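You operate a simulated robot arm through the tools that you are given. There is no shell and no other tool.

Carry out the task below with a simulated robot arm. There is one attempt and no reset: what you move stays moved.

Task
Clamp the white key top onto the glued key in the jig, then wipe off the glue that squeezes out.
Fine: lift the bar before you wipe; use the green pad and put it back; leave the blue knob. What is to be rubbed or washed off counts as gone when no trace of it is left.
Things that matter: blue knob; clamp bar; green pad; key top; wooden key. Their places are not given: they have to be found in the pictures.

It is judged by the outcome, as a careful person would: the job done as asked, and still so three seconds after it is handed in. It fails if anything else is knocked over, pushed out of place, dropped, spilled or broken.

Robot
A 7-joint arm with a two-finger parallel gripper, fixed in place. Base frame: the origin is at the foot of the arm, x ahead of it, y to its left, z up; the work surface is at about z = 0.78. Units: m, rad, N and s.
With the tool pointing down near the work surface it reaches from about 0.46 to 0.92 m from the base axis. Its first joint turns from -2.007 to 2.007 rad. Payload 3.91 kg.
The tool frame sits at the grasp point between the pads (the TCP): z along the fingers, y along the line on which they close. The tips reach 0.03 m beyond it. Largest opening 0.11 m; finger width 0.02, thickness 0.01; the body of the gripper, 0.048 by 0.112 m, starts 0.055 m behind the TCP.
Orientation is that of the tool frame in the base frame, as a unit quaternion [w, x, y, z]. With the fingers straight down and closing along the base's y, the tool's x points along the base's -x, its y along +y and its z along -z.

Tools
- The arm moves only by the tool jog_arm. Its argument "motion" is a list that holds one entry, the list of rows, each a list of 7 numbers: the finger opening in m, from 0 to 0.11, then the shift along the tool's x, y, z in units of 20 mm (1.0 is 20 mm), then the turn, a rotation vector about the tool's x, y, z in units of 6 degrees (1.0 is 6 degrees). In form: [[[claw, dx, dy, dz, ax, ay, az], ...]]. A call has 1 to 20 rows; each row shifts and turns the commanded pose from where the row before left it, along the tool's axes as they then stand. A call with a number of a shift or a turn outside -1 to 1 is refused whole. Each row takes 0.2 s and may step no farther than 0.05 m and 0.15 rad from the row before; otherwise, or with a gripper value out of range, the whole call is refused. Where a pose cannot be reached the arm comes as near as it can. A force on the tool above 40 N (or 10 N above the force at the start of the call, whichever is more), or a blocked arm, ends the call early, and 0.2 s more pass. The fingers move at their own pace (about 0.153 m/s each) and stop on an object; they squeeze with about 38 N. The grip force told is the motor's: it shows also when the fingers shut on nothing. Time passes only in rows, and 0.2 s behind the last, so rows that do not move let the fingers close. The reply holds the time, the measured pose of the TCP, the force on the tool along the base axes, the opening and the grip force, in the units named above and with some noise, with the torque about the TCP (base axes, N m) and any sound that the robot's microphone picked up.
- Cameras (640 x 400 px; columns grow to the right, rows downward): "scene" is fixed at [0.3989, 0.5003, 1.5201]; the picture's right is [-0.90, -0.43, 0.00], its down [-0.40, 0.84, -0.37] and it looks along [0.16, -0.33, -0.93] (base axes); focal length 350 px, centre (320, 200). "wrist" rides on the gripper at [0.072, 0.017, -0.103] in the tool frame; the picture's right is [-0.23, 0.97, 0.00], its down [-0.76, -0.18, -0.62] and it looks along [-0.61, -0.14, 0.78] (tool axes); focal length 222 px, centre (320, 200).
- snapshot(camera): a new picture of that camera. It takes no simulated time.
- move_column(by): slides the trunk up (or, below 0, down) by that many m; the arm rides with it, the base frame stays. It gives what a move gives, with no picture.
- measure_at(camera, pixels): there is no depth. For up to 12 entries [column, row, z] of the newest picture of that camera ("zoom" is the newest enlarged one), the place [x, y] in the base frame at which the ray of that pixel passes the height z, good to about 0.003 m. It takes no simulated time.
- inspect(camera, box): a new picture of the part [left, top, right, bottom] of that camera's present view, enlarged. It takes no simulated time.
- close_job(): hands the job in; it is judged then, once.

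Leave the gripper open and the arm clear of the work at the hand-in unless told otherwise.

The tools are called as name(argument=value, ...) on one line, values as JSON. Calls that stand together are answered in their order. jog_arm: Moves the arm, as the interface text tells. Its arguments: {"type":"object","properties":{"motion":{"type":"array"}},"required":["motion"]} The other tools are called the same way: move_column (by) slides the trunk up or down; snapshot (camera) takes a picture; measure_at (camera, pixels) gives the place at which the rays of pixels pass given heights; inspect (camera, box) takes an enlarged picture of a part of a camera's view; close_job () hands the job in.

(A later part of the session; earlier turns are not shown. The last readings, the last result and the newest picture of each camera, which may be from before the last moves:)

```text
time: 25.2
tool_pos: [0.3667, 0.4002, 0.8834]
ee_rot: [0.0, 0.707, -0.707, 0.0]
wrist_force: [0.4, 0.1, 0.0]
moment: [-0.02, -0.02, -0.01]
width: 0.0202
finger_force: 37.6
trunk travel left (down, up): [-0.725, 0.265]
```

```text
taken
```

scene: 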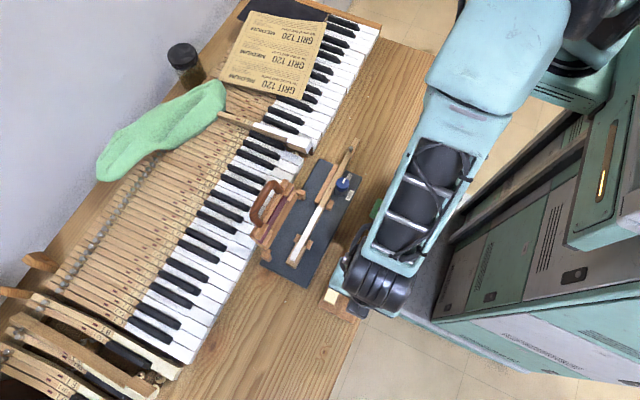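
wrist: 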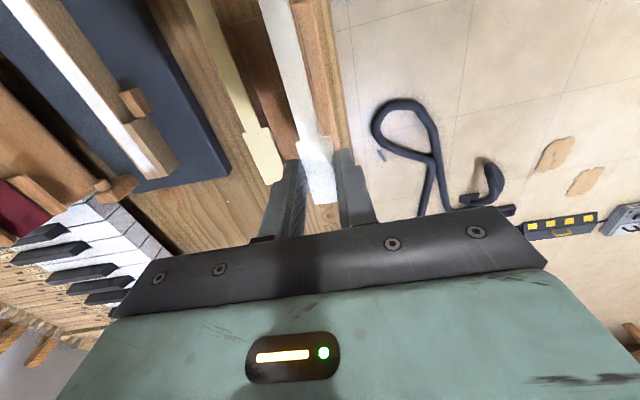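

The white top is held and lifted. I'll go up to z≈0.93 and over to x≈0.43 so the wrist camera gets a close unobstructed view of the wooden key.

jog_arm(motion=[[[0.012, 0, 0, -0.6, 0, 0, 0], [0.012, 0, 0, -0.6, 0, 0, 0], [0.012, 0, -0.6, -0.6, 0, 0, 0], [0.012, 0, -0.6, -0.5, 0, 0, 0], [0.012, 0, -0.6, 0, 0, 0, 0], [0.012, 0, -0.6, 0, 0, 0, 0], [0.012, 0, -0.6, 0, 0, 0, 0], [0.012, 0, 0, 0, 0, 0, 0]]])

snapshot(camera="wrist")

inspect(camera="wrist", box=[140, 0, 300, 160])

```text
time: 27.0
tool_pos: [0.4279, 0.3995, 0.9296]
ee_rot: [0.0, 0.707, -0.707, 0.0]
wrist_force: [0.0, 1.1, -1.0]
moment: [0.03, -0.02, -0.02]
width: 0.0203
finger_force: 37.5
trunk travel left (down, up): [-0.725, 0.265]
```

```text
taken
```

wrist: 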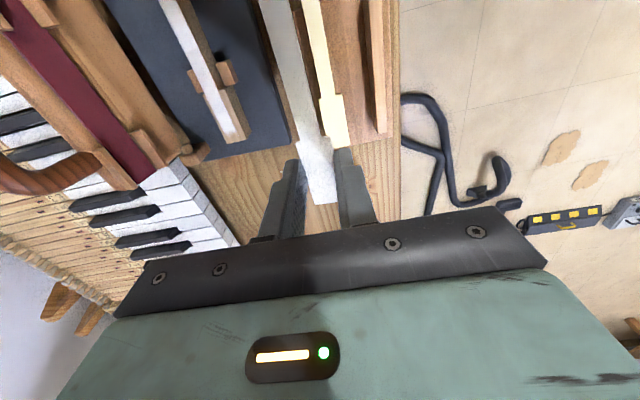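

```text
2.50 times, centred on (220, 80) of wrist
```

zoom: 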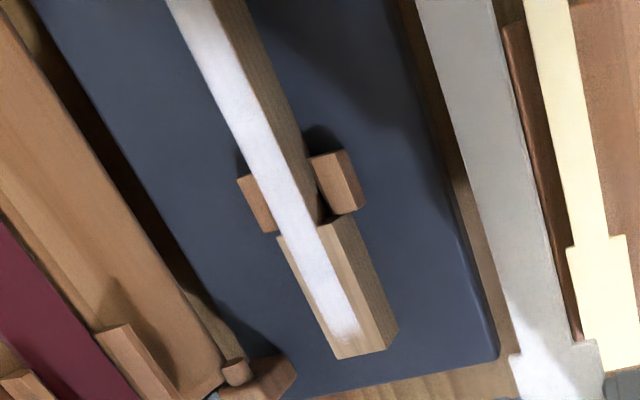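

A close clear view of the wooden key. I'll enlarge the head and measure its corners.

inspect(camera="wrist", box=[180, 50, 250, 145])

```text
4.21 times, centred on (215, 98) of wrist
```

zoom: 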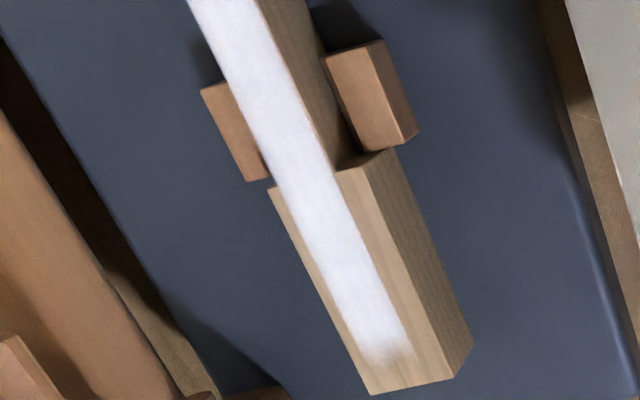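

measure_at(camera="zoom", pixels=[[370, 394, 0.81], [455, 378, 0.81], [268, 188, 0.81], [362, 164, 0.81], [335, 172, 0.81], [473, 346, 0.79], [370, 394, 0.82], [455, 378, 0.82], [268, 188, 0.82], [362, 164, 0.82], [335, 172, 0.82], [390, 150, 0.79]])

```text
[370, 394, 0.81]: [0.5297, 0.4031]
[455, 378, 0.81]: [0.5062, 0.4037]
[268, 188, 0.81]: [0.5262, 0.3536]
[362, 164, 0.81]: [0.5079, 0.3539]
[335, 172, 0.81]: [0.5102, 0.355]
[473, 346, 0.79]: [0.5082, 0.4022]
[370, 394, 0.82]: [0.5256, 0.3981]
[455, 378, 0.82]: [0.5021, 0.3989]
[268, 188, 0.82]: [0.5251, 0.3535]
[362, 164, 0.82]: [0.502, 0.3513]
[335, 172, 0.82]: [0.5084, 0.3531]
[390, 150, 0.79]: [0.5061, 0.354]
```

Combining both views: wooden head x≈0.504–0.5255 (centre 0.5146), y≈0.352–0.3995, top z≈0.819. Now I'll check how the held plate sits relative to the fingers.

inspect(camera="wrist", box=[260, 110, 360, 215])

```text
3.81 times, centred on (310, 162) of wrist
```

zoom: 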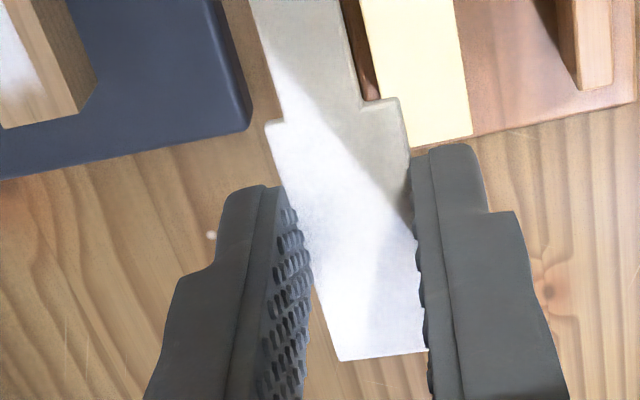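

measure_at(camera="zoom", pixels=[[266, 124, 0.905], [283, 120, 0.905], [362, 107, 0.905], [398, 99, 0.905], [340, 361, 0.905], [428, 350, 0.905], [266, 124, 0.91], [398, 99, 0.91], [340, 361, 0.91], [428, 350, 0.91], [266, 124, 0.9], [340, 361, 0.9]])

```text
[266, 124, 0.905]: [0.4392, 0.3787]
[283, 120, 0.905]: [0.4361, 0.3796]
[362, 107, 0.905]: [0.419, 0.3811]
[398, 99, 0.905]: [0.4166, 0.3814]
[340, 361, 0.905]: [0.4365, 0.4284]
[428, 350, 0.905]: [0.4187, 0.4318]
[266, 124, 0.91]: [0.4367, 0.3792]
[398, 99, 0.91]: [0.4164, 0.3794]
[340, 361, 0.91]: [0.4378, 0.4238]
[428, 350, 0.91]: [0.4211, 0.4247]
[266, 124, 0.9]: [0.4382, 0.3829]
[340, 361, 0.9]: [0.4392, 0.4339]
```

Held plate: front edge 0.0305 m ahead of TCP, step 0.0195 m behind it, centred in x, top about 0.0245 m below TCP. Target over the wooden key: TCP x 0.5146, y≈0.373. I'll traverse at z≈0.93.

jog_arm(motion=[[[0.012, 0.22, -0.72, 0, 0, 0, 0], [0.012, 0.22, -0.72, 0, 0, 0, 0], [0.012, 0.22, -0.72, 0, 0, 0, 0], [0.012, 0.22, -0.72, 0, 0, 0, 0], [0.012, 0.22, -0.72, 0, 0, 0, 0], [0.012, 0.22, -0.72, 0, 0, 0, 0], [0.012, 0, 0, 0, 0, 0, 0]]])

snapshot(camera="wrist")

snapshot(camera="scene")

```text
time: 28.6
tool_pos: [0.5156, 0.3738, 0.9298]
ee_rot: [0.0, -0.706, 0.708, -0.001]
wrist_force: [0.9, -0.4, -0.2]
moment: [-0.01, 0.02, 0.02]
width: 0.0199
finger_force: 37.6
trunk travel left (down, up): [-0.725, 0.265]
```

```text
taken
```

wrist: 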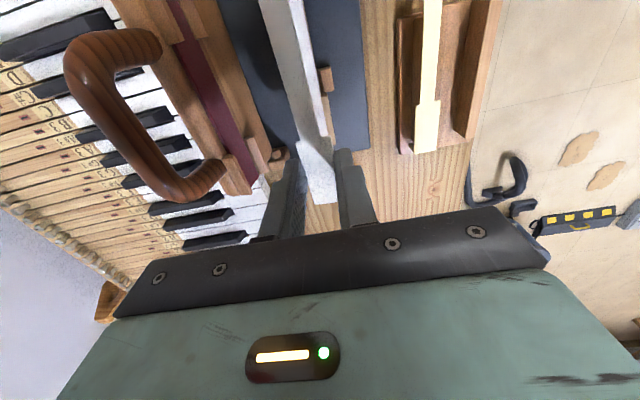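

```text
taken
```

scene: 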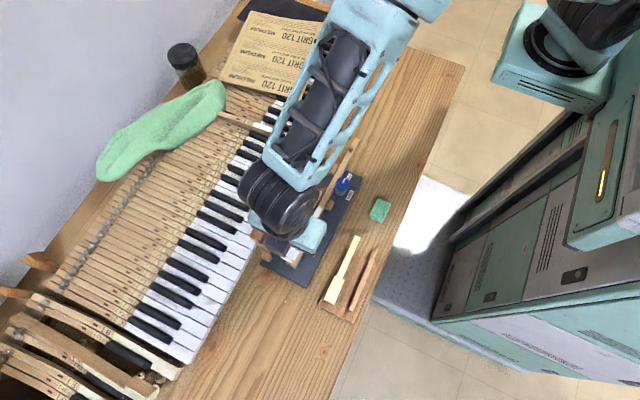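

The plate is above the key. I'll enlarge the area to check lateral alignment with the key below.

inspect(camera="wrist", box=[250, 20, 370, 220])

inspect(camera="wrist", box=[50, 0, 290, 220])

```text
2.00 times, centred on (310, 120) of wrist
```

zoom: 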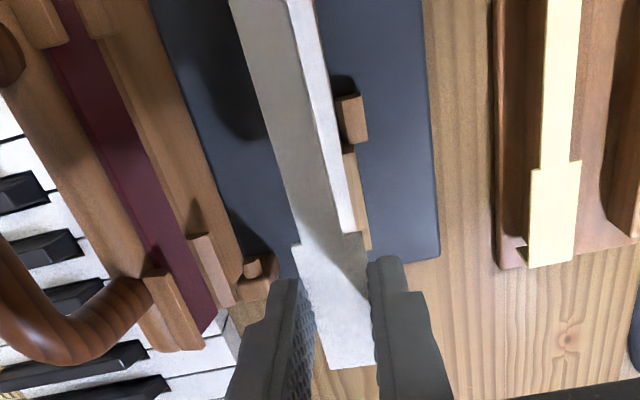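

```text
1.82 times, centred on (170, 110) of wrist
```

zoom: 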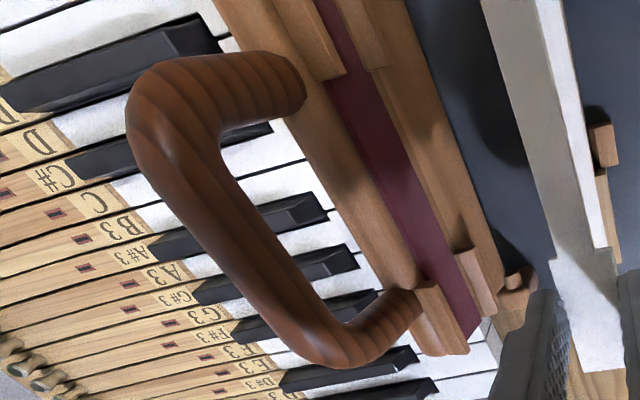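

Alignment looks parallel. I'll descend to z≈0.852, leaving about 6 mm above the expected contact, and check forces.

jog_arm(motion=[[[0.012, 0, 0.03, 0.8, 0, 0, 0], [0.012, 0, 0, 0.8, 0, 0, 0], [0.012, 0, 0, 0.8, 0, 0, 0], [0.012, 0, 0, 0.8, 0, 0, 0], [0.012, 0, 0, 0.7, 0, 0, 0], [0.012, 0, 0, 0, 0, 0, 0]]])

snapshot(camera="wrist")

inspect(camera="wrist", box=[250, 60, 390, 220])

inspect(camera="scene", box=[230, 160, 350, 290])

```text
time: 30.0
tool_pos: [0.5131, 0.3743, 0.8527]
ee_rot: [0.0, -0.707, 0.707, 0.0]
wrist_force: [0.2, 0.6, -0.4]
moment: [-0.03, 0.0, 0.01]
width: 0.0202
finger_force: 37.9
trunk travel left (down, up): [-0.725, 0.265]
```

```text
taken
```

wrist: 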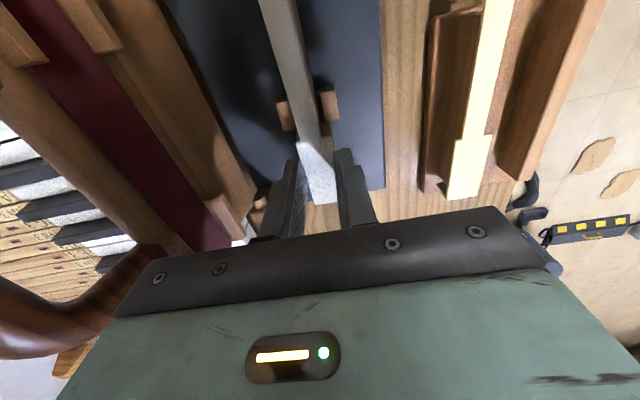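

```text
2.50 times, centred on (320, 140) of wrist
```

zoom: 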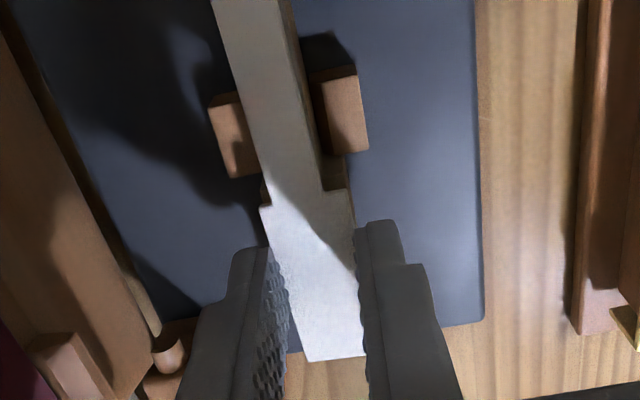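

```text
3.08 times, centred on (290, 225) of scene
```

zoom: 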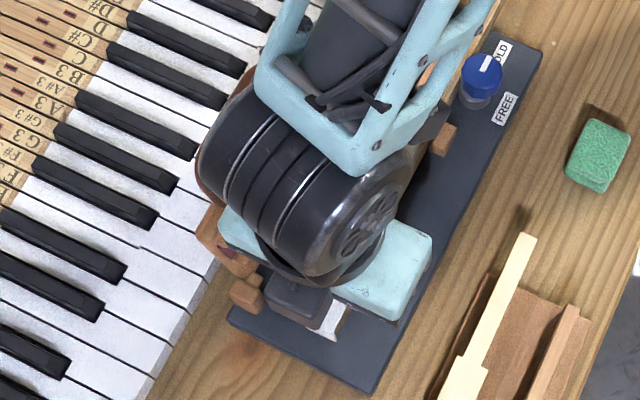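

No contact yet. I'll enlarge the step region closely to compare plate and wood edges.

inspect(camera="wrist", box=[290, 95, 350, 160])

```text
6.15 times, centred on (320, 128) of wrist
```

zoom: 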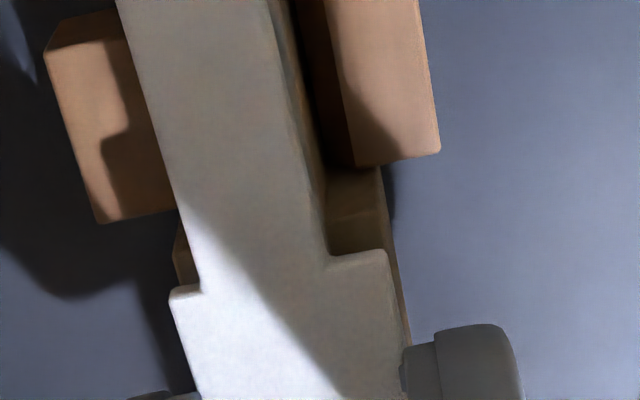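

measure_at(camera="zoom", pixels=[[355, 252, 0.828], [355, 169, 0.819], [355, 169, 0.815], [186, 290, 0.828], [180, 227, 0.819], [387, 250, 0.828], [382, 168, 0.819], [400, 300, 0.819], [394, 290, 0.828], [172, 300, 0.828]])

```text
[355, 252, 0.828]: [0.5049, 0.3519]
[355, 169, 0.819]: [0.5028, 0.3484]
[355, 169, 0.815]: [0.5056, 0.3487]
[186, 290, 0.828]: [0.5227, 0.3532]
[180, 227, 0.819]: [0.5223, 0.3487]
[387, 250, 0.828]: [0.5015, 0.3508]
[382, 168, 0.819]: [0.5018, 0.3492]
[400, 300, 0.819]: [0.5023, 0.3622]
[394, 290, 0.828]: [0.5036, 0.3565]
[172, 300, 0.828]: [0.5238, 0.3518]
```

Plate edges match in x; the plate step is about 3.5 mm too far +y, which leaves lip clearance for going down. I'll lower 5 mm gently first, then slide −y so the lip meets the key front.

jog_arm(motion=[[[0.012, 0, 0, 0.08, 0, 0, 0], [0.012, 0, 0, 0.08, 0, 0, 0], [0.012, 0, 0, 0.08, 0, 0, 0], [0.012, 0, 0, 0, 0, 0, 0]]])

```text
time: 31.0
tool_pos: [0.5133, 0.3732, 0.8485]
ee_rot: [0.001, -0.707, 0.707, 0.0]
wrist_force: [-4.2, -8.3, 28.6]
moment: [-0.28, 0.14, -0.17]
width: 0.0202
finger_force: 38.1
trunk travel left (down, up): [-0.725, 0.265]
```

Contact at TCP z≈0.8485 with 28 N up – I'll stop and look whether the plate or the fingertips touch the wood.

inspect(camera="wrist", box=[290, 95, 350, 160])

inspect(camera="wrist", box=[265, 130, 385, 240])

inspect(camera="scene", box=[270, 220, 330, 280])

```text
6.15 times, centred on (320, 128) of wrist
```

zoom: 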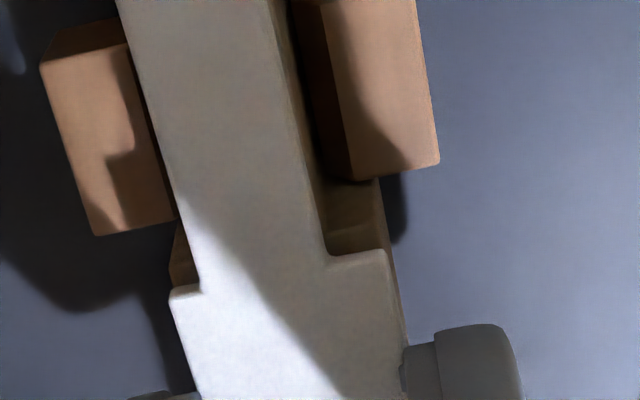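

```text
3.64 times, centred on (325, 185) of wrist
```

zoom: 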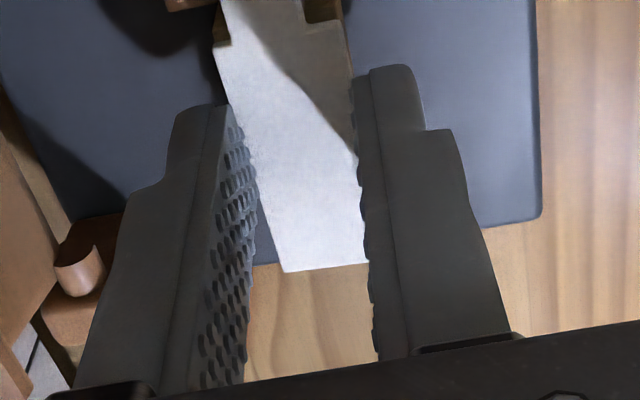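

```text
6.67 times, centred on (300, 250) of scene
```

zoom: 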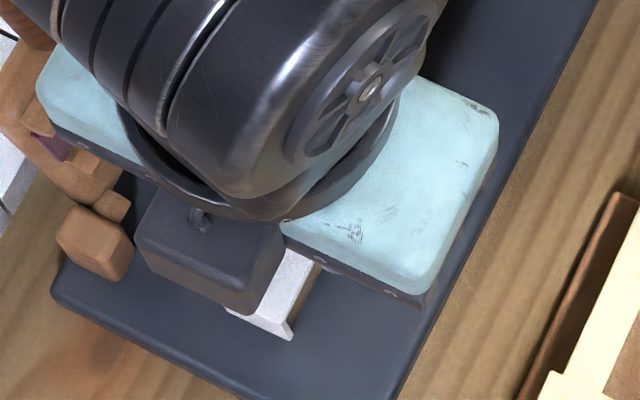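

The plate edges line up with the wood in x and y; the fingertips (about 3 mm below the plate's underside) are probably what touches the wood. I'll back off about 1 mm and read the force.

jog_arm(motion=[[[0.012, 0, 0, -0.06, 0, 0, 0], [0.012, 0, 0, 0, 0, 0, 0]]])

inspect(camera="wrist", box=[300, 110, 340, 150])

```text
time: 31.6
tool_pos: [0.5132, 0.3746, 0.8507]
ee_rot: [-0.001, 0.707, -0.707, 0.0]
wrist_force: [-1.1, -6.6, 28.8]
moment: [-0.25, 0.08, -0.13]
width: 0.0205
finger_force: 38.7
trunk travel left (down, up): [-0.725, 0.265]
```

```text
10.00 times, centred on (320, 130) of wrist
```

zoom: 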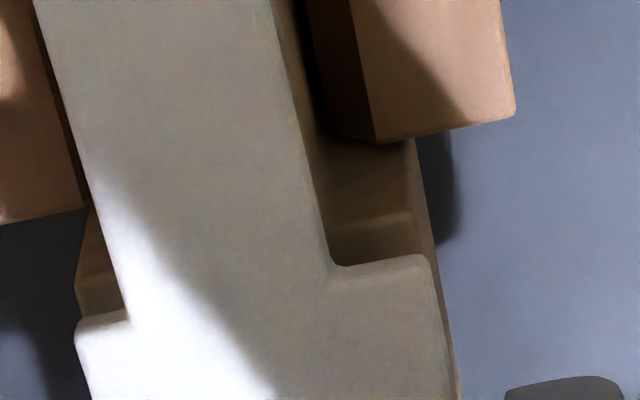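

Force is still 28 N. I'll raise another 1.5 mm and see whether it drops.

jog_arm(motion=[[[0.012, 0, 0, -0.075, 0, 0, 0], [0.012, 0, 0, 0, 0, 0, 0], [0.012, 0, 0, 0, 0, 0, 0]]])

```text
time: 32.4
tool_pos: [0.5139, 0.3724, 0.8498]
ee_rot: [-0.001, -0.707, 0.707, 0.0]
wrist_force: [0.3, -2.9, 13.4]
moment: [-0.09, -0.09, 0.12]
width: 0.0199
finger_force: 38.1
trunk travel left (down, up): [-0.725, 0.265]
```

The force eases off (about 10 N per mm), so contact starts near TCP z 0.851 – the fingertips on the wood edge. I'll rise 1.2 mm more to unload, then open the fingers a little so the plate settles the last ~3 mm onto the glue.

jog_arm(motion=[[[0.012, 0, 0, -0.06, 0, 0, 0], [0.012, 0, 0, 0, 0, 0, 0], [0.012, 0, 0, 0, 0, 0, 0]]])

inspect(camera="wrist", box=[290, 95, 350, 160])

```text
time: 33.2
tool_pos: [0.5134, 0.3736, 0.8515]
ee_rot: [0.001, 0.707, -0.707, -0.001]
wrist_force: [0.2, -0.1, -0.1]
moment: [0.01, 0.01, 0.01]
width: 0.0203
finger_force: 37.7
trunk travel left (down, up): [-0.725, 0.265]
```

```text
6.15 times, centred on (320, 128) of wrist
```

zoom: 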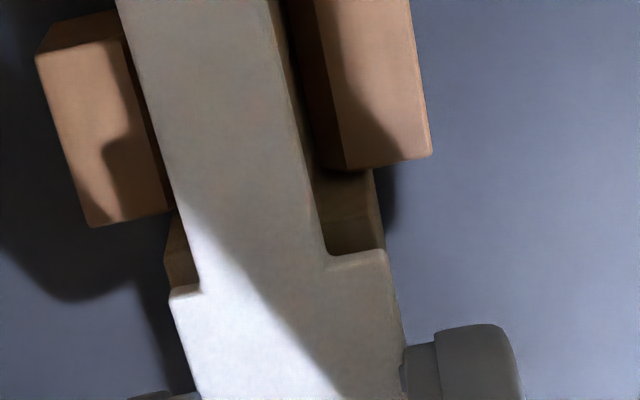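

Unloaded. By parallax the plate sits ~0.7 mm toward −x of the wood's centre (the wood is about 2 mm wider). I'll nudge +0.7 mm in x, then open to 0.028.

jog_arm(motion=[[[0.012, 0, -0.035, 0, 0, 0, 0], [0.012, 0, 0, 0, 0, 0, 0], [0.022, 0, 0, 0, 0, 0, 0], [0.024, 0, 0, 0, 0, 0, 0], [0.028, 0, 0, 0, 0, 0, 0]]])

inspect(camera="wrist", box=[290, 95, 350, 160])

inspect(camera="wrist", box=[265, 100, 385, 240])

```text
time: 34.4
tool_pos: [0.5142, 0.3742, 0.8516]
ee_rot: [0.0, 0.707, -0.707, -0.001]
wrist_force: [0.6, -0.9, -0.2]
moment: [0.01, -0.04, 0.0]
width: 0.028
finger_force: 0.0
trunk travel left (down, up): [-0.725, 0.265]
```

```text
6.15 times, centred on (320, 128) of wrist
```

zoom: 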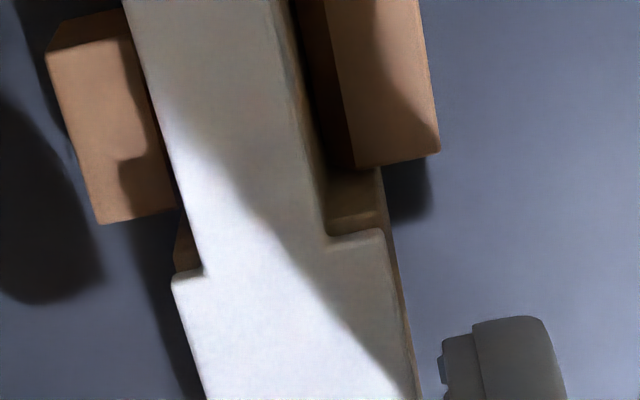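

```text
2.86 times, centred on (325, 170) of wrist
```

zoom: 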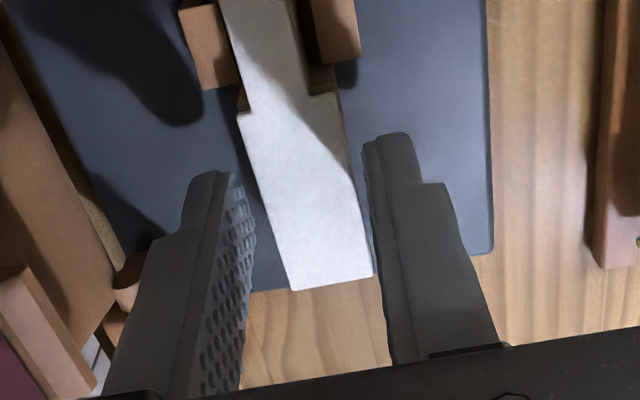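

The plate has settled on the key. I'll rise straight up, then move aside to x≈0.43 for a clear look at the placement.

jog_arm(motion=[[[0.028, 0, 0, -0.4, 0, 0, 0], [0.03, 0, 0, -0.8, 0, 0, 0], [0.03, 0, 0, -0.9, 0, 0, 0], [0.03, 0, 0, -0.9, 0, 0, 0], [0.03, 0, 0, -0.9, 0, 0, 0], [0.03, -0.2, 0.8, 0, 0, 0, 0], [0.03, -0.2, 0.8, 0, 0, 0, 0], [0.03, -0.2, 0.8, 0, 0, 0, 0], [0.03, -0.2, 0.8, 0, 0, 0, 0], [0.03, -0.2, 0.8, 0, 0, 0, 0], [0.03, 0, 0, 0, 0, 0, 0]]])

snapshot(camera="wrist")

inspect(camera="wrist", box=[180, 40, 260, 150])

inspect(camera="wrist", box=[130, 0, 260, 110])

```text
time: 36.8
tool_pos: [0.4331, 0.3931, 0.9285]
ee_rot: [0.0, 0.707, -0.707, 0.0]
wrist_force: [0.3, 0.3, -0.1]
moment: [0.02, 0.01, -0.02]
width: 0.0301
finger_force: 0.1
trunk travel left (down, up): [-0.725, 0.265]
```

```text
taken
```

wrist: 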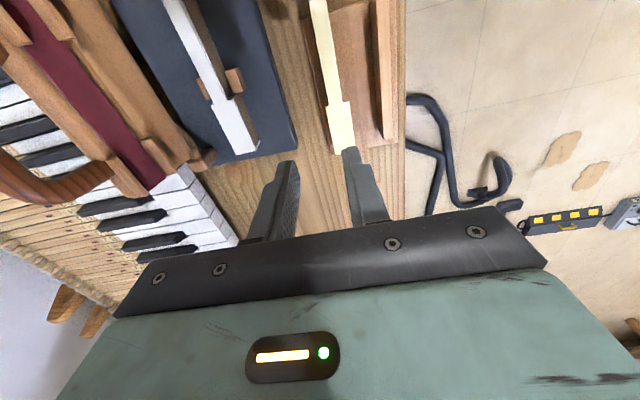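

```text
3.64 times, centred on (220, 95) of wrist
```

zoom: 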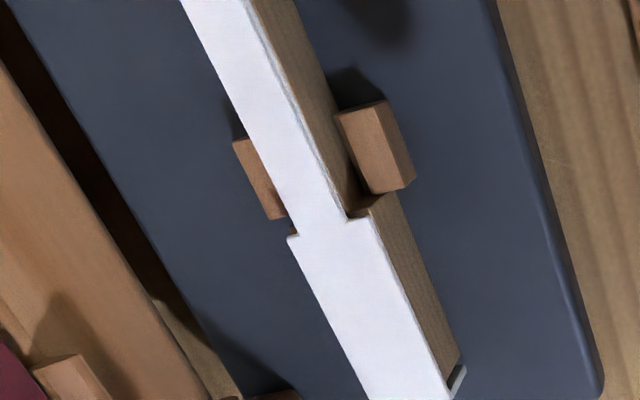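

```text
3.64 times, centred on (195, 55) of wrist
```

zoom: 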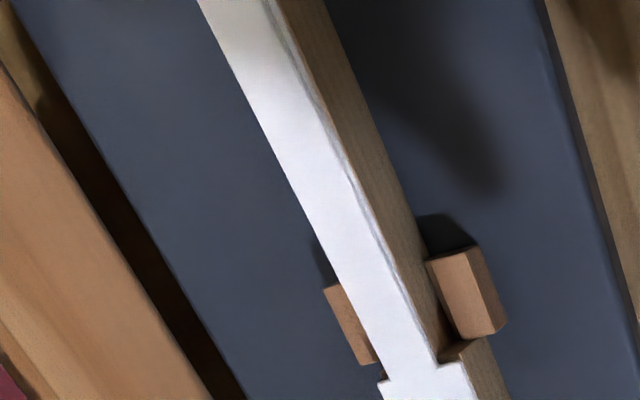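

The plate sits flat and square. There's a small dark gap at the lip near (245,145). I'll enlarge the front end and step.

inspect(camera="wrist", box=[225, 120, 270, 160])

inspect(camera="wrist", box=[200, 80, 245, 115])

inspect(camera="scene", box=[275, 190, 345, 275])

```text
10.00 times, centred on (248, 140) of wrist
```

zoom: 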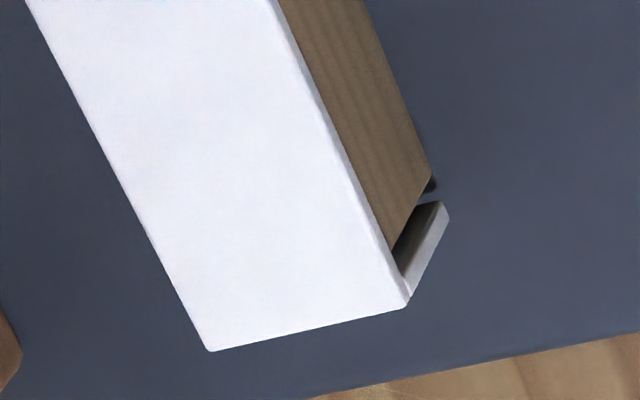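

```text
11.43 times, centred on (222, 98) of wrist
```

zoom: 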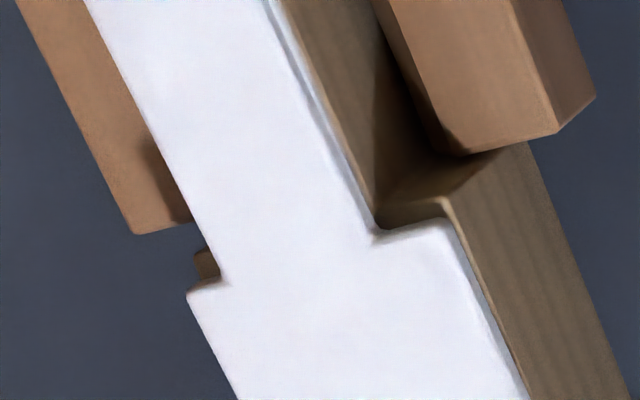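

```text
4.71 times, centred on (310, 232) of scene
```

zoom: 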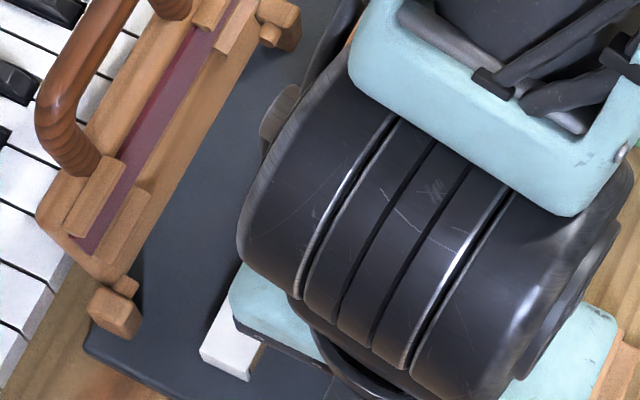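

The lip stands roughly 2 mm off the key's front face, and the step is ~2 mm forward. I'll seat it: close the fingers, go to the front of the lip (y≈0.438), and later push gently −y on the lip's upper edge. First the approach above.

jog_arm(motion=[[[0.0, -0.5, -0.82, 0, 0, 0, 0], [0.0, -0.5, -0.82, 0, 0, 0, 0], [0.0, -0.5, -0.82, 0, 0, 0, 0], [0.0, -0.4, -0.82, 0, 0, 0, 0], [0.0, -0.4, -0.82, 0, 0, 0, 0], [0.0, 0, 0, 0.8, 0, 0, 0], [0.0, 0, 0, 0.8, 0, 0, 0], [0.0, 0, 0, 0.8, 0, 0, 0], [0.0, 0, 0, 0.8, 0, 0, 0], [0.0, 0, 0, 0.8, 0, 0, 0], [0.0, 0, 0, 0, 0, 0, 0]]])

snapshot(camera="wrist")

inspect(camera="wrist", box=[270, 60, 370, 220])

```text
time: 39.2
tool_pos: [0.515, 0.4402, 0.8496]
ee_rot: [0.001, -0.707, 0.707, 0.0]
wrist_force: [0.0, -0.1, -0.5]
moment: [-0.05, -0.04, -0.02]
width: 0.0002
finger_force: 37.5
trunk travel left (down, up): [-0.725, 0.265]
```

```text
taken
```

wrist: 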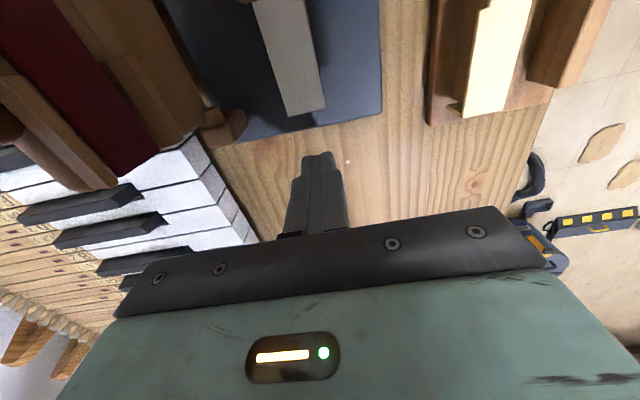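

```text
2.50 times, centred on (320, 140) of wrist
```

zoom: 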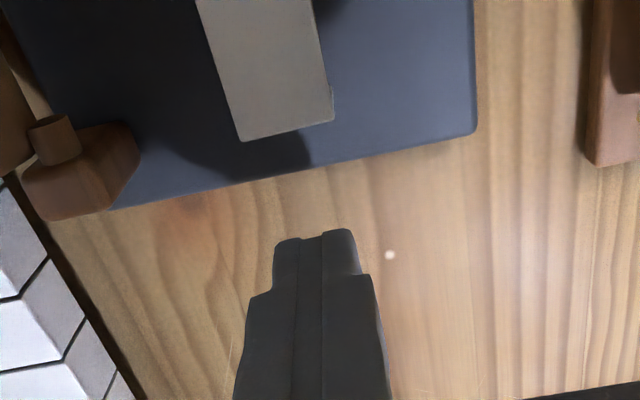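

Fingertips are in front of the lip. I'll lower 4.5 mm (tips at z≈0.815) and approach −y by 20 mm, still short of contact.

jog_arm(motion=[[[0.0, 0, 0, 0.23, 0, 0, 0], [0.0, 0.5, 0, 0, 0, 0, 0], [0.0, 0.4, 0, 0, 0, 0, 0], [0.0, 0, 0, 0, 0, 0, 0]]])

inspect(camera="wrist", box=[280, 80, 360, 180])

```text
time: 40.2
tool_pos: [0.5157, 0.4226, 0.8432]
ee_rot: [0.001, 0.707, -0.707, 0.0]
wrist_force: [0.1, 0.4, 0.6]
moment: [-0.01, 0.01, 0.0]
width: 0.0002
finger_force: 38.1
trunk travel left (down, up): [-0.725, 0.265]
```

```text
4.00 times, centred on (320, 130) of wrist
```

zoom: 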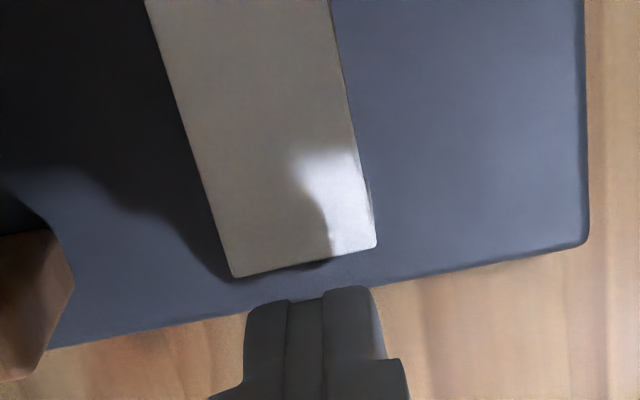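

A few mm gap remains. I'll step −y 1 mm per row, watching the y force.

jog_arm(motion=[[[0.0, 0.05, 0, 0, 0, 0, 0], [0.0, 0.05, 0, 0, 0, 0, 0], [0.0, 0.05, 0, 0, 0, 0, 0], [0.0, 0.05, 0, 0, 0, 0, 0], [0.0, 0, 0, 0, 0, 0, 0]]])

inspect(camera="wrist", box=[280, 80, 360, 180])

```text
time: 41.4
tool_pos: [0.5153, 0.4176, 0.845]
ee_rot: [0.0, -0.706, 0.708, 0.0]
wrist_force: [0.0, 0.3, 0.2]
moment: [-0.01, -0.03, -0.01]
width: 0.0
finger_force: 36.8
trunk travel left (down, up): [-0.725, 0.265]
```

```text
4.00 times, centred on (320, 130) of wrist
```

zoom: 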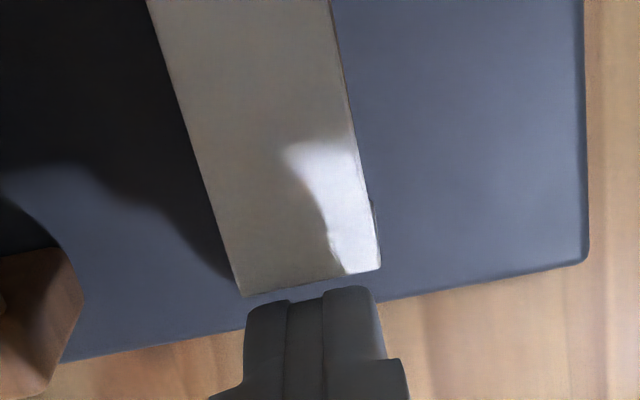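

Gap about 2 mm. Two more 1 mm steps and then check the force.

jog_arm(motion=[[[0.0, 0.05, 0, 0, 0, 0, 0], [0.0, 0.05, 0, 0, 0, 0, 0], [0.0, 0, 0, 0, 0, 0, 0], [0.0, 0, 0, 0, 0, 0, 0]]])

inspect(camera="wrist", box=[280, 80, 360, 180])

```text
time: 42.4
tool_pos: [0.5161, 0.4152, 0.8451]
ee_rot: [0.0, 0.707, -0.707, -0.001]
wrist_force: [0.1, -0.1, -0.3]
moment: [-0.02, 0.02, 0.02]
width: 0.0001
finger_force: 37.5
trunk travel left (down, up): [-0.725, 0.265]
```

```text
4.00 times, centred on (320, 130) of wrist
```

zoom: 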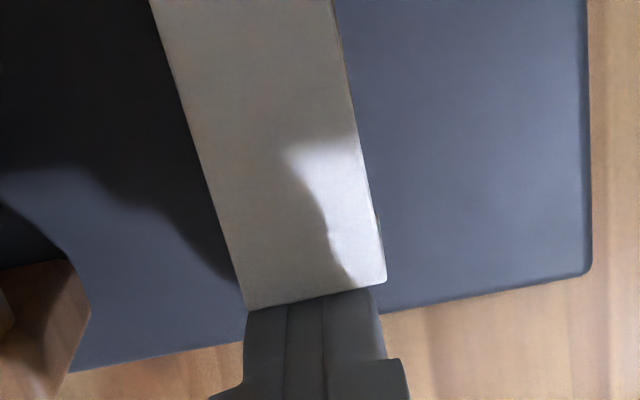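

Now about touching. Push 1 mm more and check force and whether the plate follows.

jog_arm(motion=[[[0.0, 0.05, 0, 0, 0, 0, 0], [0.0, 0, 0, 0, 0, 0, 0], [0.0, 0, 0, 0, 0, 0, 0]]])

inspect(camera="wrist", box=[280, 80, 360, 180])

```text
time: 43.2
tool_pos: [0.5166, 0.4147, 0.8439]
ee_rot: [0.001, -0.707, 0.707, 0.0]
wrist_force: [-0.2, 0.7, -0.5]
moment: [-0.01, -0.03, 0.01]
width: 0.0003
finger_force: 38.0
trunk travel left (down, up): [-0.725, 0.265]
```

```text
4.00 times, centred on (320, 130) of wrist
```

zoom: 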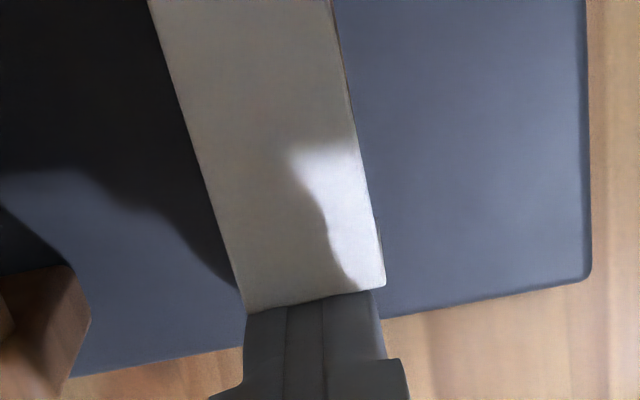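

The plate has begun to follow. Another 1 mm.

jog_arm(motion=[[[0.0, 0.05, 0, 0, 0, 0, 0], [0.0, 0, 0, 0, 0, 0, 0], [0.0, 0, 0, 0, 0, 0, 0]]])

inspect(camera="wrist", box=[280, 80, 360, 180])

```text
time: 44.0
tool_pos: [0.5153, 0.4134, 0.8439]
ee_rot: [-0.001, -0.707, 0.707, -0.001]
wrist_force: [-0.3, -1.2, -0.9]
moment: [-0.03, -0.01, 0.01]
width: 0.0
finger_force: 37.2
trunk travel left (down, up): [-0.725, 0.265]
```

```text
4.00 times, centred on (320, 130) of wrist
```

zoom: 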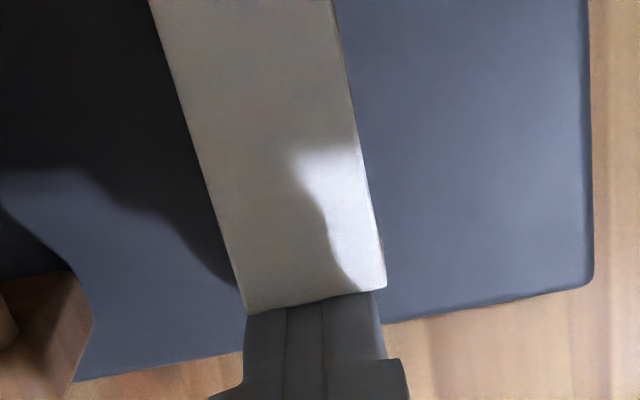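

The plate now moves with the fingers. I'll push in 0.8 mm steps until a rising force shows the lip seated.

jog_arm(motion=[[[0.0, 0.04, 0, 0, 0, 0, 0], [0.0, 0, 0, 0, 0, 0, 0], [0.0, 0, 0, 0, 0, 0, 0]]])

inspect(camera="wrist", box=[280, 80, 360, 180])

```text
time: 44.8
tool_pos: [0.5157, 0.4128, 0.8455]
ee_rot: [0.0, -0.707, 0.707, 0.0]
wrist_force: [-0.4, 2.4, -0.3]
moment: [0.05, 0.0, 0.04]
width: 0.0
finger_force: 37.6
trunk travel left (down, up): [-0.725, 0.265]
```

```text
4.00 times, centred on (320, 130) of wrist
```

zoom: 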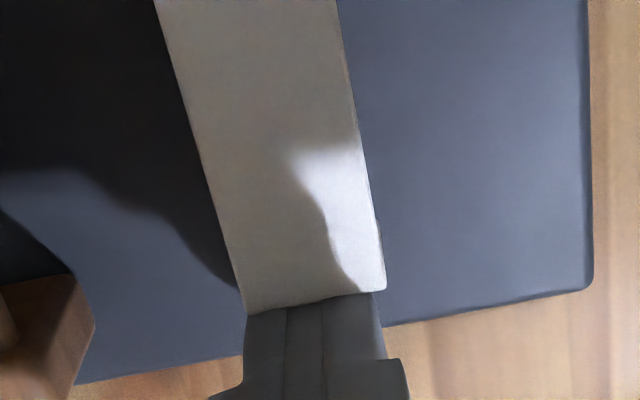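

Force +2.4 N in y – the lip appears to be meeting the key. One last 0.4 mm to confirm, then back off.

jog_arm(motion=[[[0.0, 0.02, 0, 0, 0, 0, 0], [0.0, 0, 0, 0, 0, 0, 0], [0.0, 0, 0, 0, 0, 0, 0]]])

```text
time: 45.6
tool_pos: [0.5157, 0.4127, 0.8443]
ee_rot: [0.0, -0.707, 0.708, 0.0]
wrist_force: [0.1, 1.8, 1.0]
moment: [0.06, -0.02, 0.01]
width: 0.0
finger_force: 37.8
trunk travel left (down, up): [-0.725, 0.265]
```

About 2 N, steady. I'll back off +y 12 mm, rise, and look at the lip from the side position again.

jog_arm(motion=[[[0.0, -0.3, 0, 0, 0, 0, 0], [0.0, -0.6, 0, 0, 0, 0, 0], [0.0, 0, 0, -0.9, 0, 0, 0], [0.0, 0, 0, -0.9, 0, 0, 0], [0.0, 0, 0, -0.9, 0, 0, 0], [0.0, 0, 0, -0.9, 0, 0, 0], [0.02, 0.5, 0.82, -0.6, 0, 0, 0], [0.02, 0.5, 0.82, 0, 0, 0, 0], [0.02, 0.5, 0.82, 0, 0, 0, 0], [0.02, 0.3, 0.82, 0, 0, 0, 0], [0.02, 0, 0.82, 0, 0, 0, 0], [0.02, 0, 0, 0, 0, 0, 0]]])

snapshot(camera="wrist")

inspect(camera="wrist", box=[225, 110, 275, 160])

inspect(camera="wrist", box=[200, 75, 250, 115])

```text
time: 48.2
tool_pos: [0.4335, 0.3954, 0.9281]
ee_rot: [0.0, -0.707, 0.707, 0.0]
wrist_force: [0.1, 0.4, 1.0]
moment: [0.0, 0.02, 0.04]
width: 0.0198
finger_force: 0.1
trunk travel left (down, up): [-0.725, 0.265]
```

```text
taken
```

wrist: 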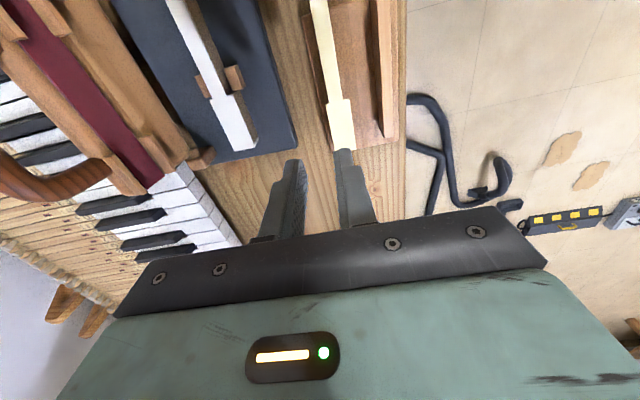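

```text
8.00 times, centred on (250, 135) of wrist
```

zoom: 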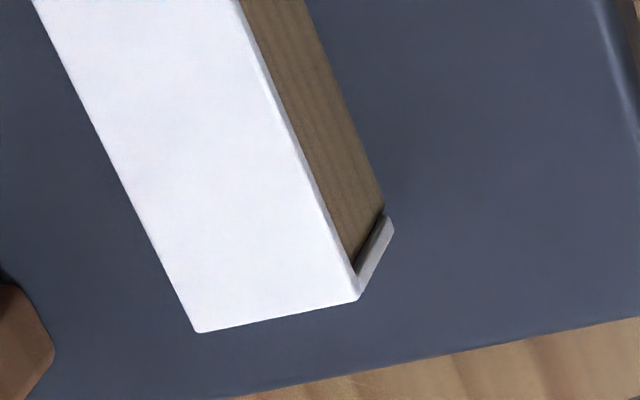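

```text
10.00 times, centred on (225, 95) of wrist
```

zoom: 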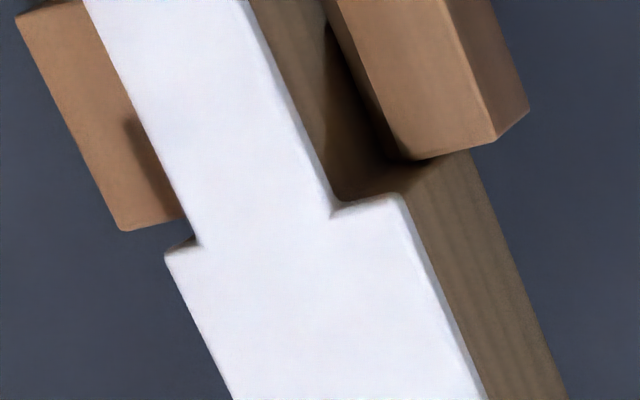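

The lip is now flush and the step matches. Next the clamp bar. I'll rise to z≈1.0 and move over the handle (about 0.60, 0.333) to look at it from above.

jog_arm(motion=[[[0.05, 0, 0, -0.9, 0, 0, 0], [0.05, 0, 0, -0.9, 0, 0, 0], [0.05, 0, 0, -0.9, 0, 0, 0], [0.05, 0, 0, -0.9, 0, 0, 0], [0.05, 0.35, -0.92, 0, 0, 0, 0], [0.05, 0.35, -0.92, 0, 0, 0, 0], [0.05, 0.35, -0.92, 0, 0, 0, 0], [0.05, 0.35, -0.92, 0, 0, 0, 0], [0.05, 0.35, -0.92, 0, 0, 0, 0], [0.05, 0.35, -0.92, 0, 0, 0, 0], [0.05, 0.35, -0.92, 0, 0, 0, 0], [0.05, 0.35, -0.92, 0, 0, 0, 0], [0.05, 0.35, -0.92, 0, 0, 0, 0], [0.05, 0, 0, 0, 0, 0, 0]]])

snapshot(camera="wrist")

snapshot(camera="scene")

```text
time: 51.2
tool_pos: [0.6, 0.3323, 0.9976]
ee_rot: [0.0, 0.707, -0.707, 0.0]
wrist_force: [0.2, -0.5, 0.8]
moment: [-0.01, -0.01, -0.01]
width: 0.0501
finger_force: 0.0
trunk travel left (down, up): [-0.725, 0.265]
```

```text
taken
```

wrist: 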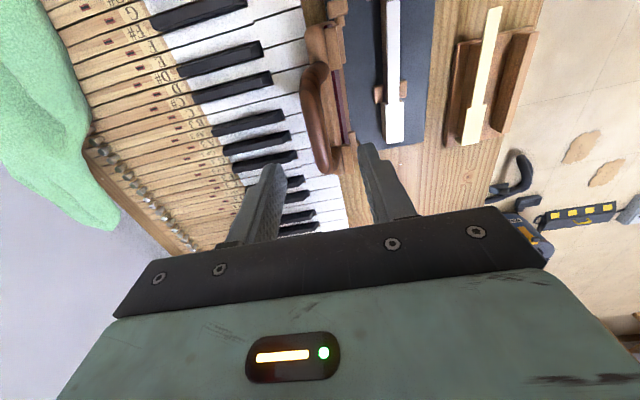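

```text
taken
```

scene: 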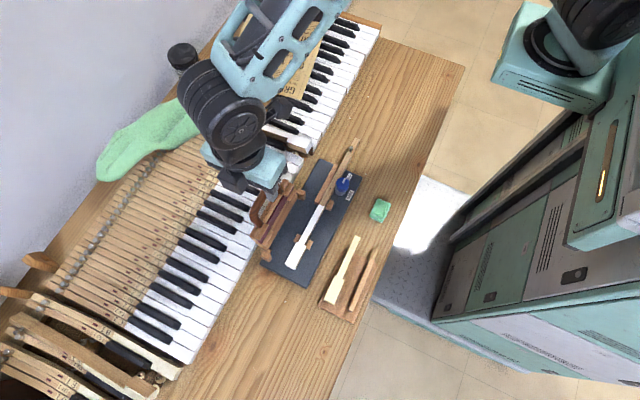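

The handle shows at about (318,115) in the wrist picture. I'll enlarge it.

inspect(camera="wrist", box=[270, 0, 400, 190])

inspect(camera="scene", box=[235, 160, 325, 275])

```text
2.11 times, centred on (335, 95) of wrist
```

zoom: 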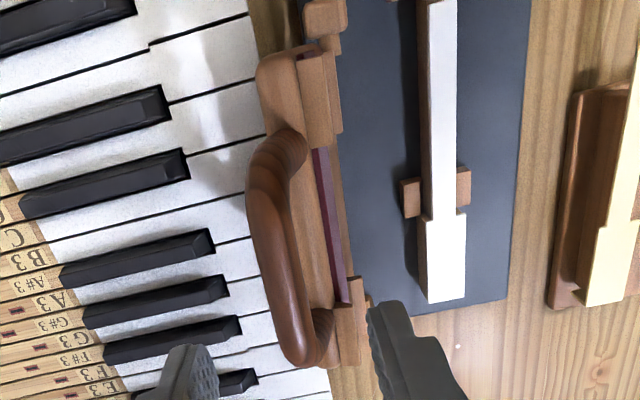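

```text
3.48 times, centred on (280, 218) of scene
```

zoom: 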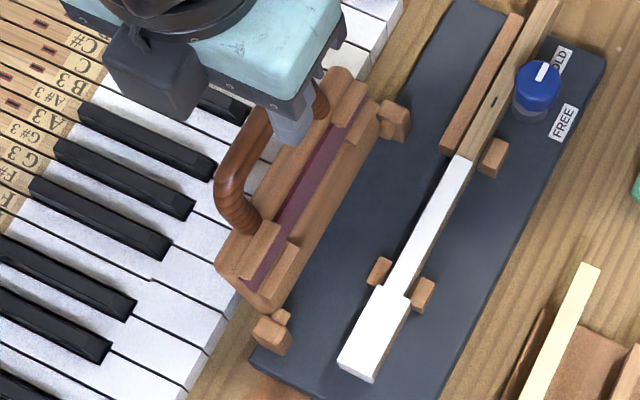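

I'll triangulate the grip's middle and its two bends using this view and the earlier scene pixels.

measure_at(camera="wrist", pixels=[[313.7, 114.0, 0.9], [313.7, 114.0, 0.94], [309, 82, 0.9], [309, 82, 0.94], [324, 160, 0.9], [324, 160, 0.94]])

measure_at(camera="scene", pixels=[[260.8, 198.6, 0.9], [260.8, 198.6, 0.94], [271, 184, 0.9], [271, 184, 0.94], [253.5, 214, 0.9], [253.5, 214, 0.94]])

```text
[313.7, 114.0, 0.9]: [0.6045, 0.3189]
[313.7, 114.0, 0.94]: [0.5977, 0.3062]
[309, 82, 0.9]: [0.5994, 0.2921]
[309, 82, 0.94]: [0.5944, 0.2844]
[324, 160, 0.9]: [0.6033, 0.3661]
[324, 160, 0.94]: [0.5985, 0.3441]
```

```text
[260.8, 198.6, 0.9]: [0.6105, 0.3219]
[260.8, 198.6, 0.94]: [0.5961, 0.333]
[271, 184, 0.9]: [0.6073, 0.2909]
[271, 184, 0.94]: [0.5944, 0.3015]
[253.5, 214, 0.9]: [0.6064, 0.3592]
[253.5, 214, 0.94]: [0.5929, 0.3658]
```

Grip axis is at about x 0.599, z 0.928, running y≈0.29–0.37. Before choosing where to hold it, I'll measure the small key-side blocks (−x side, at about (403,78)–(403,97) in the wrist picture) so the fingers miss them when the bar is closed.

measure_at(camera="wrist", pixels=[[398, 79, 0.805], [398, 97.4, 0.805], [407, 77, 0.805], [407, 96, 0.805], [373, 85, 0.805], [373, 101, 0.805], [399, 195, 0.78], [385, 97, 0.82], [402, 96, 0.82]])

```text
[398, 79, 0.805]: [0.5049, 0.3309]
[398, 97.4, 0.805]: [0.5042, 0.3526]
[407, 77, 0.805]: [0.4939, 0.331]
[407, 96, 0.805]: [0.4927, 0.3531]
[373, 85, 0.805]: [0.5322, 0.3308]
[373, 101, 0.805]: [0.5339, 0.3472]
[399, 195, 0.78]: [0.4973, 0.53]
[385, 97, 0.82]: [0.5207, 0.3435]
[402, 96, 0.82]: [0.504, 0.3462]
```

Block spans y 0.331–0.353, so I'll hold the handle at y≈0.316. Moving there and descending to TCP z≈0.945 with the fingers 50 mm apart around the grip.

jog_arm(motion=[[[0.05, 0.82, 0.03, 0, 0, 0, 0], [0.05, 0, 0, 0.7, 0, 0, 0], [0.05, 0, 0, 0.7, 0, 0, 0], [0.05, 0, 0, 0.6, 0, 0, 0], [0.05, 0, 0, 0.6, 0, 0, 0], [0.05, 0, 0, 0, 0, 0, 0]]])

snapshot(camera="wrist")

inspect(camera="wrist", box=[240, 60, 400, 230])

inspect(camera="scene", box=[225, 150, 325, 275])

```text
time: 52.6
tool_pos: [0.5982, 0.3139, 0.9482]
ee_rot: [0.0, -0.707, 0.707, 0.001]
wrist_force: [-0.8, 0.3, 0.4]
moment: [0.0, -0.02, -0.01]
width: 0.05
finger_force: 0.0
trunk travel left (down, up): [-0.725, 0.265]
```

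```text
taken
```

wrist: 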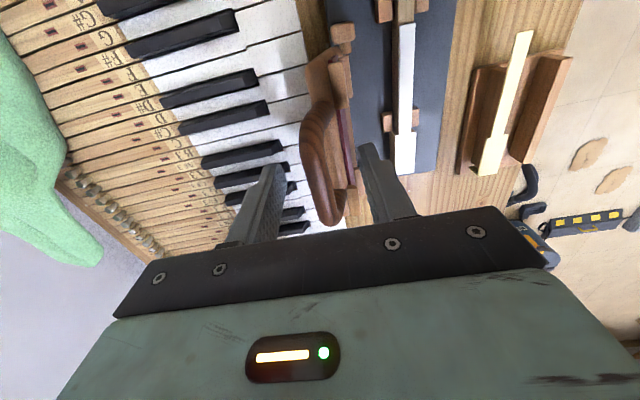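

```text
2.35 times, centred on (320, 145) of wrist
```

zoom: 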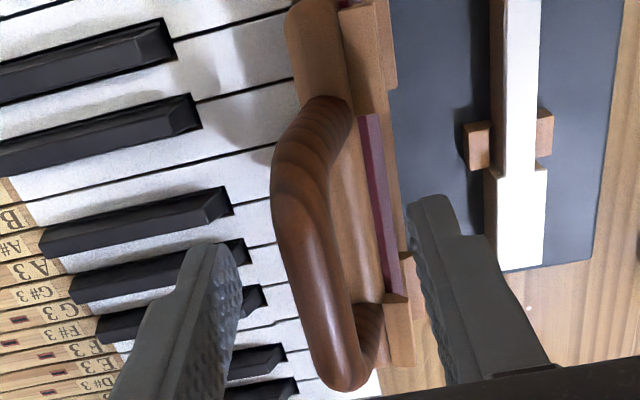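

```text
3.20 times, centred on (275, 212) of scene
```

zoom: 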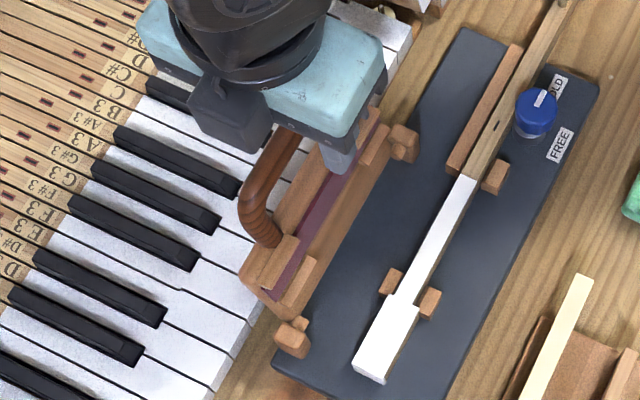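

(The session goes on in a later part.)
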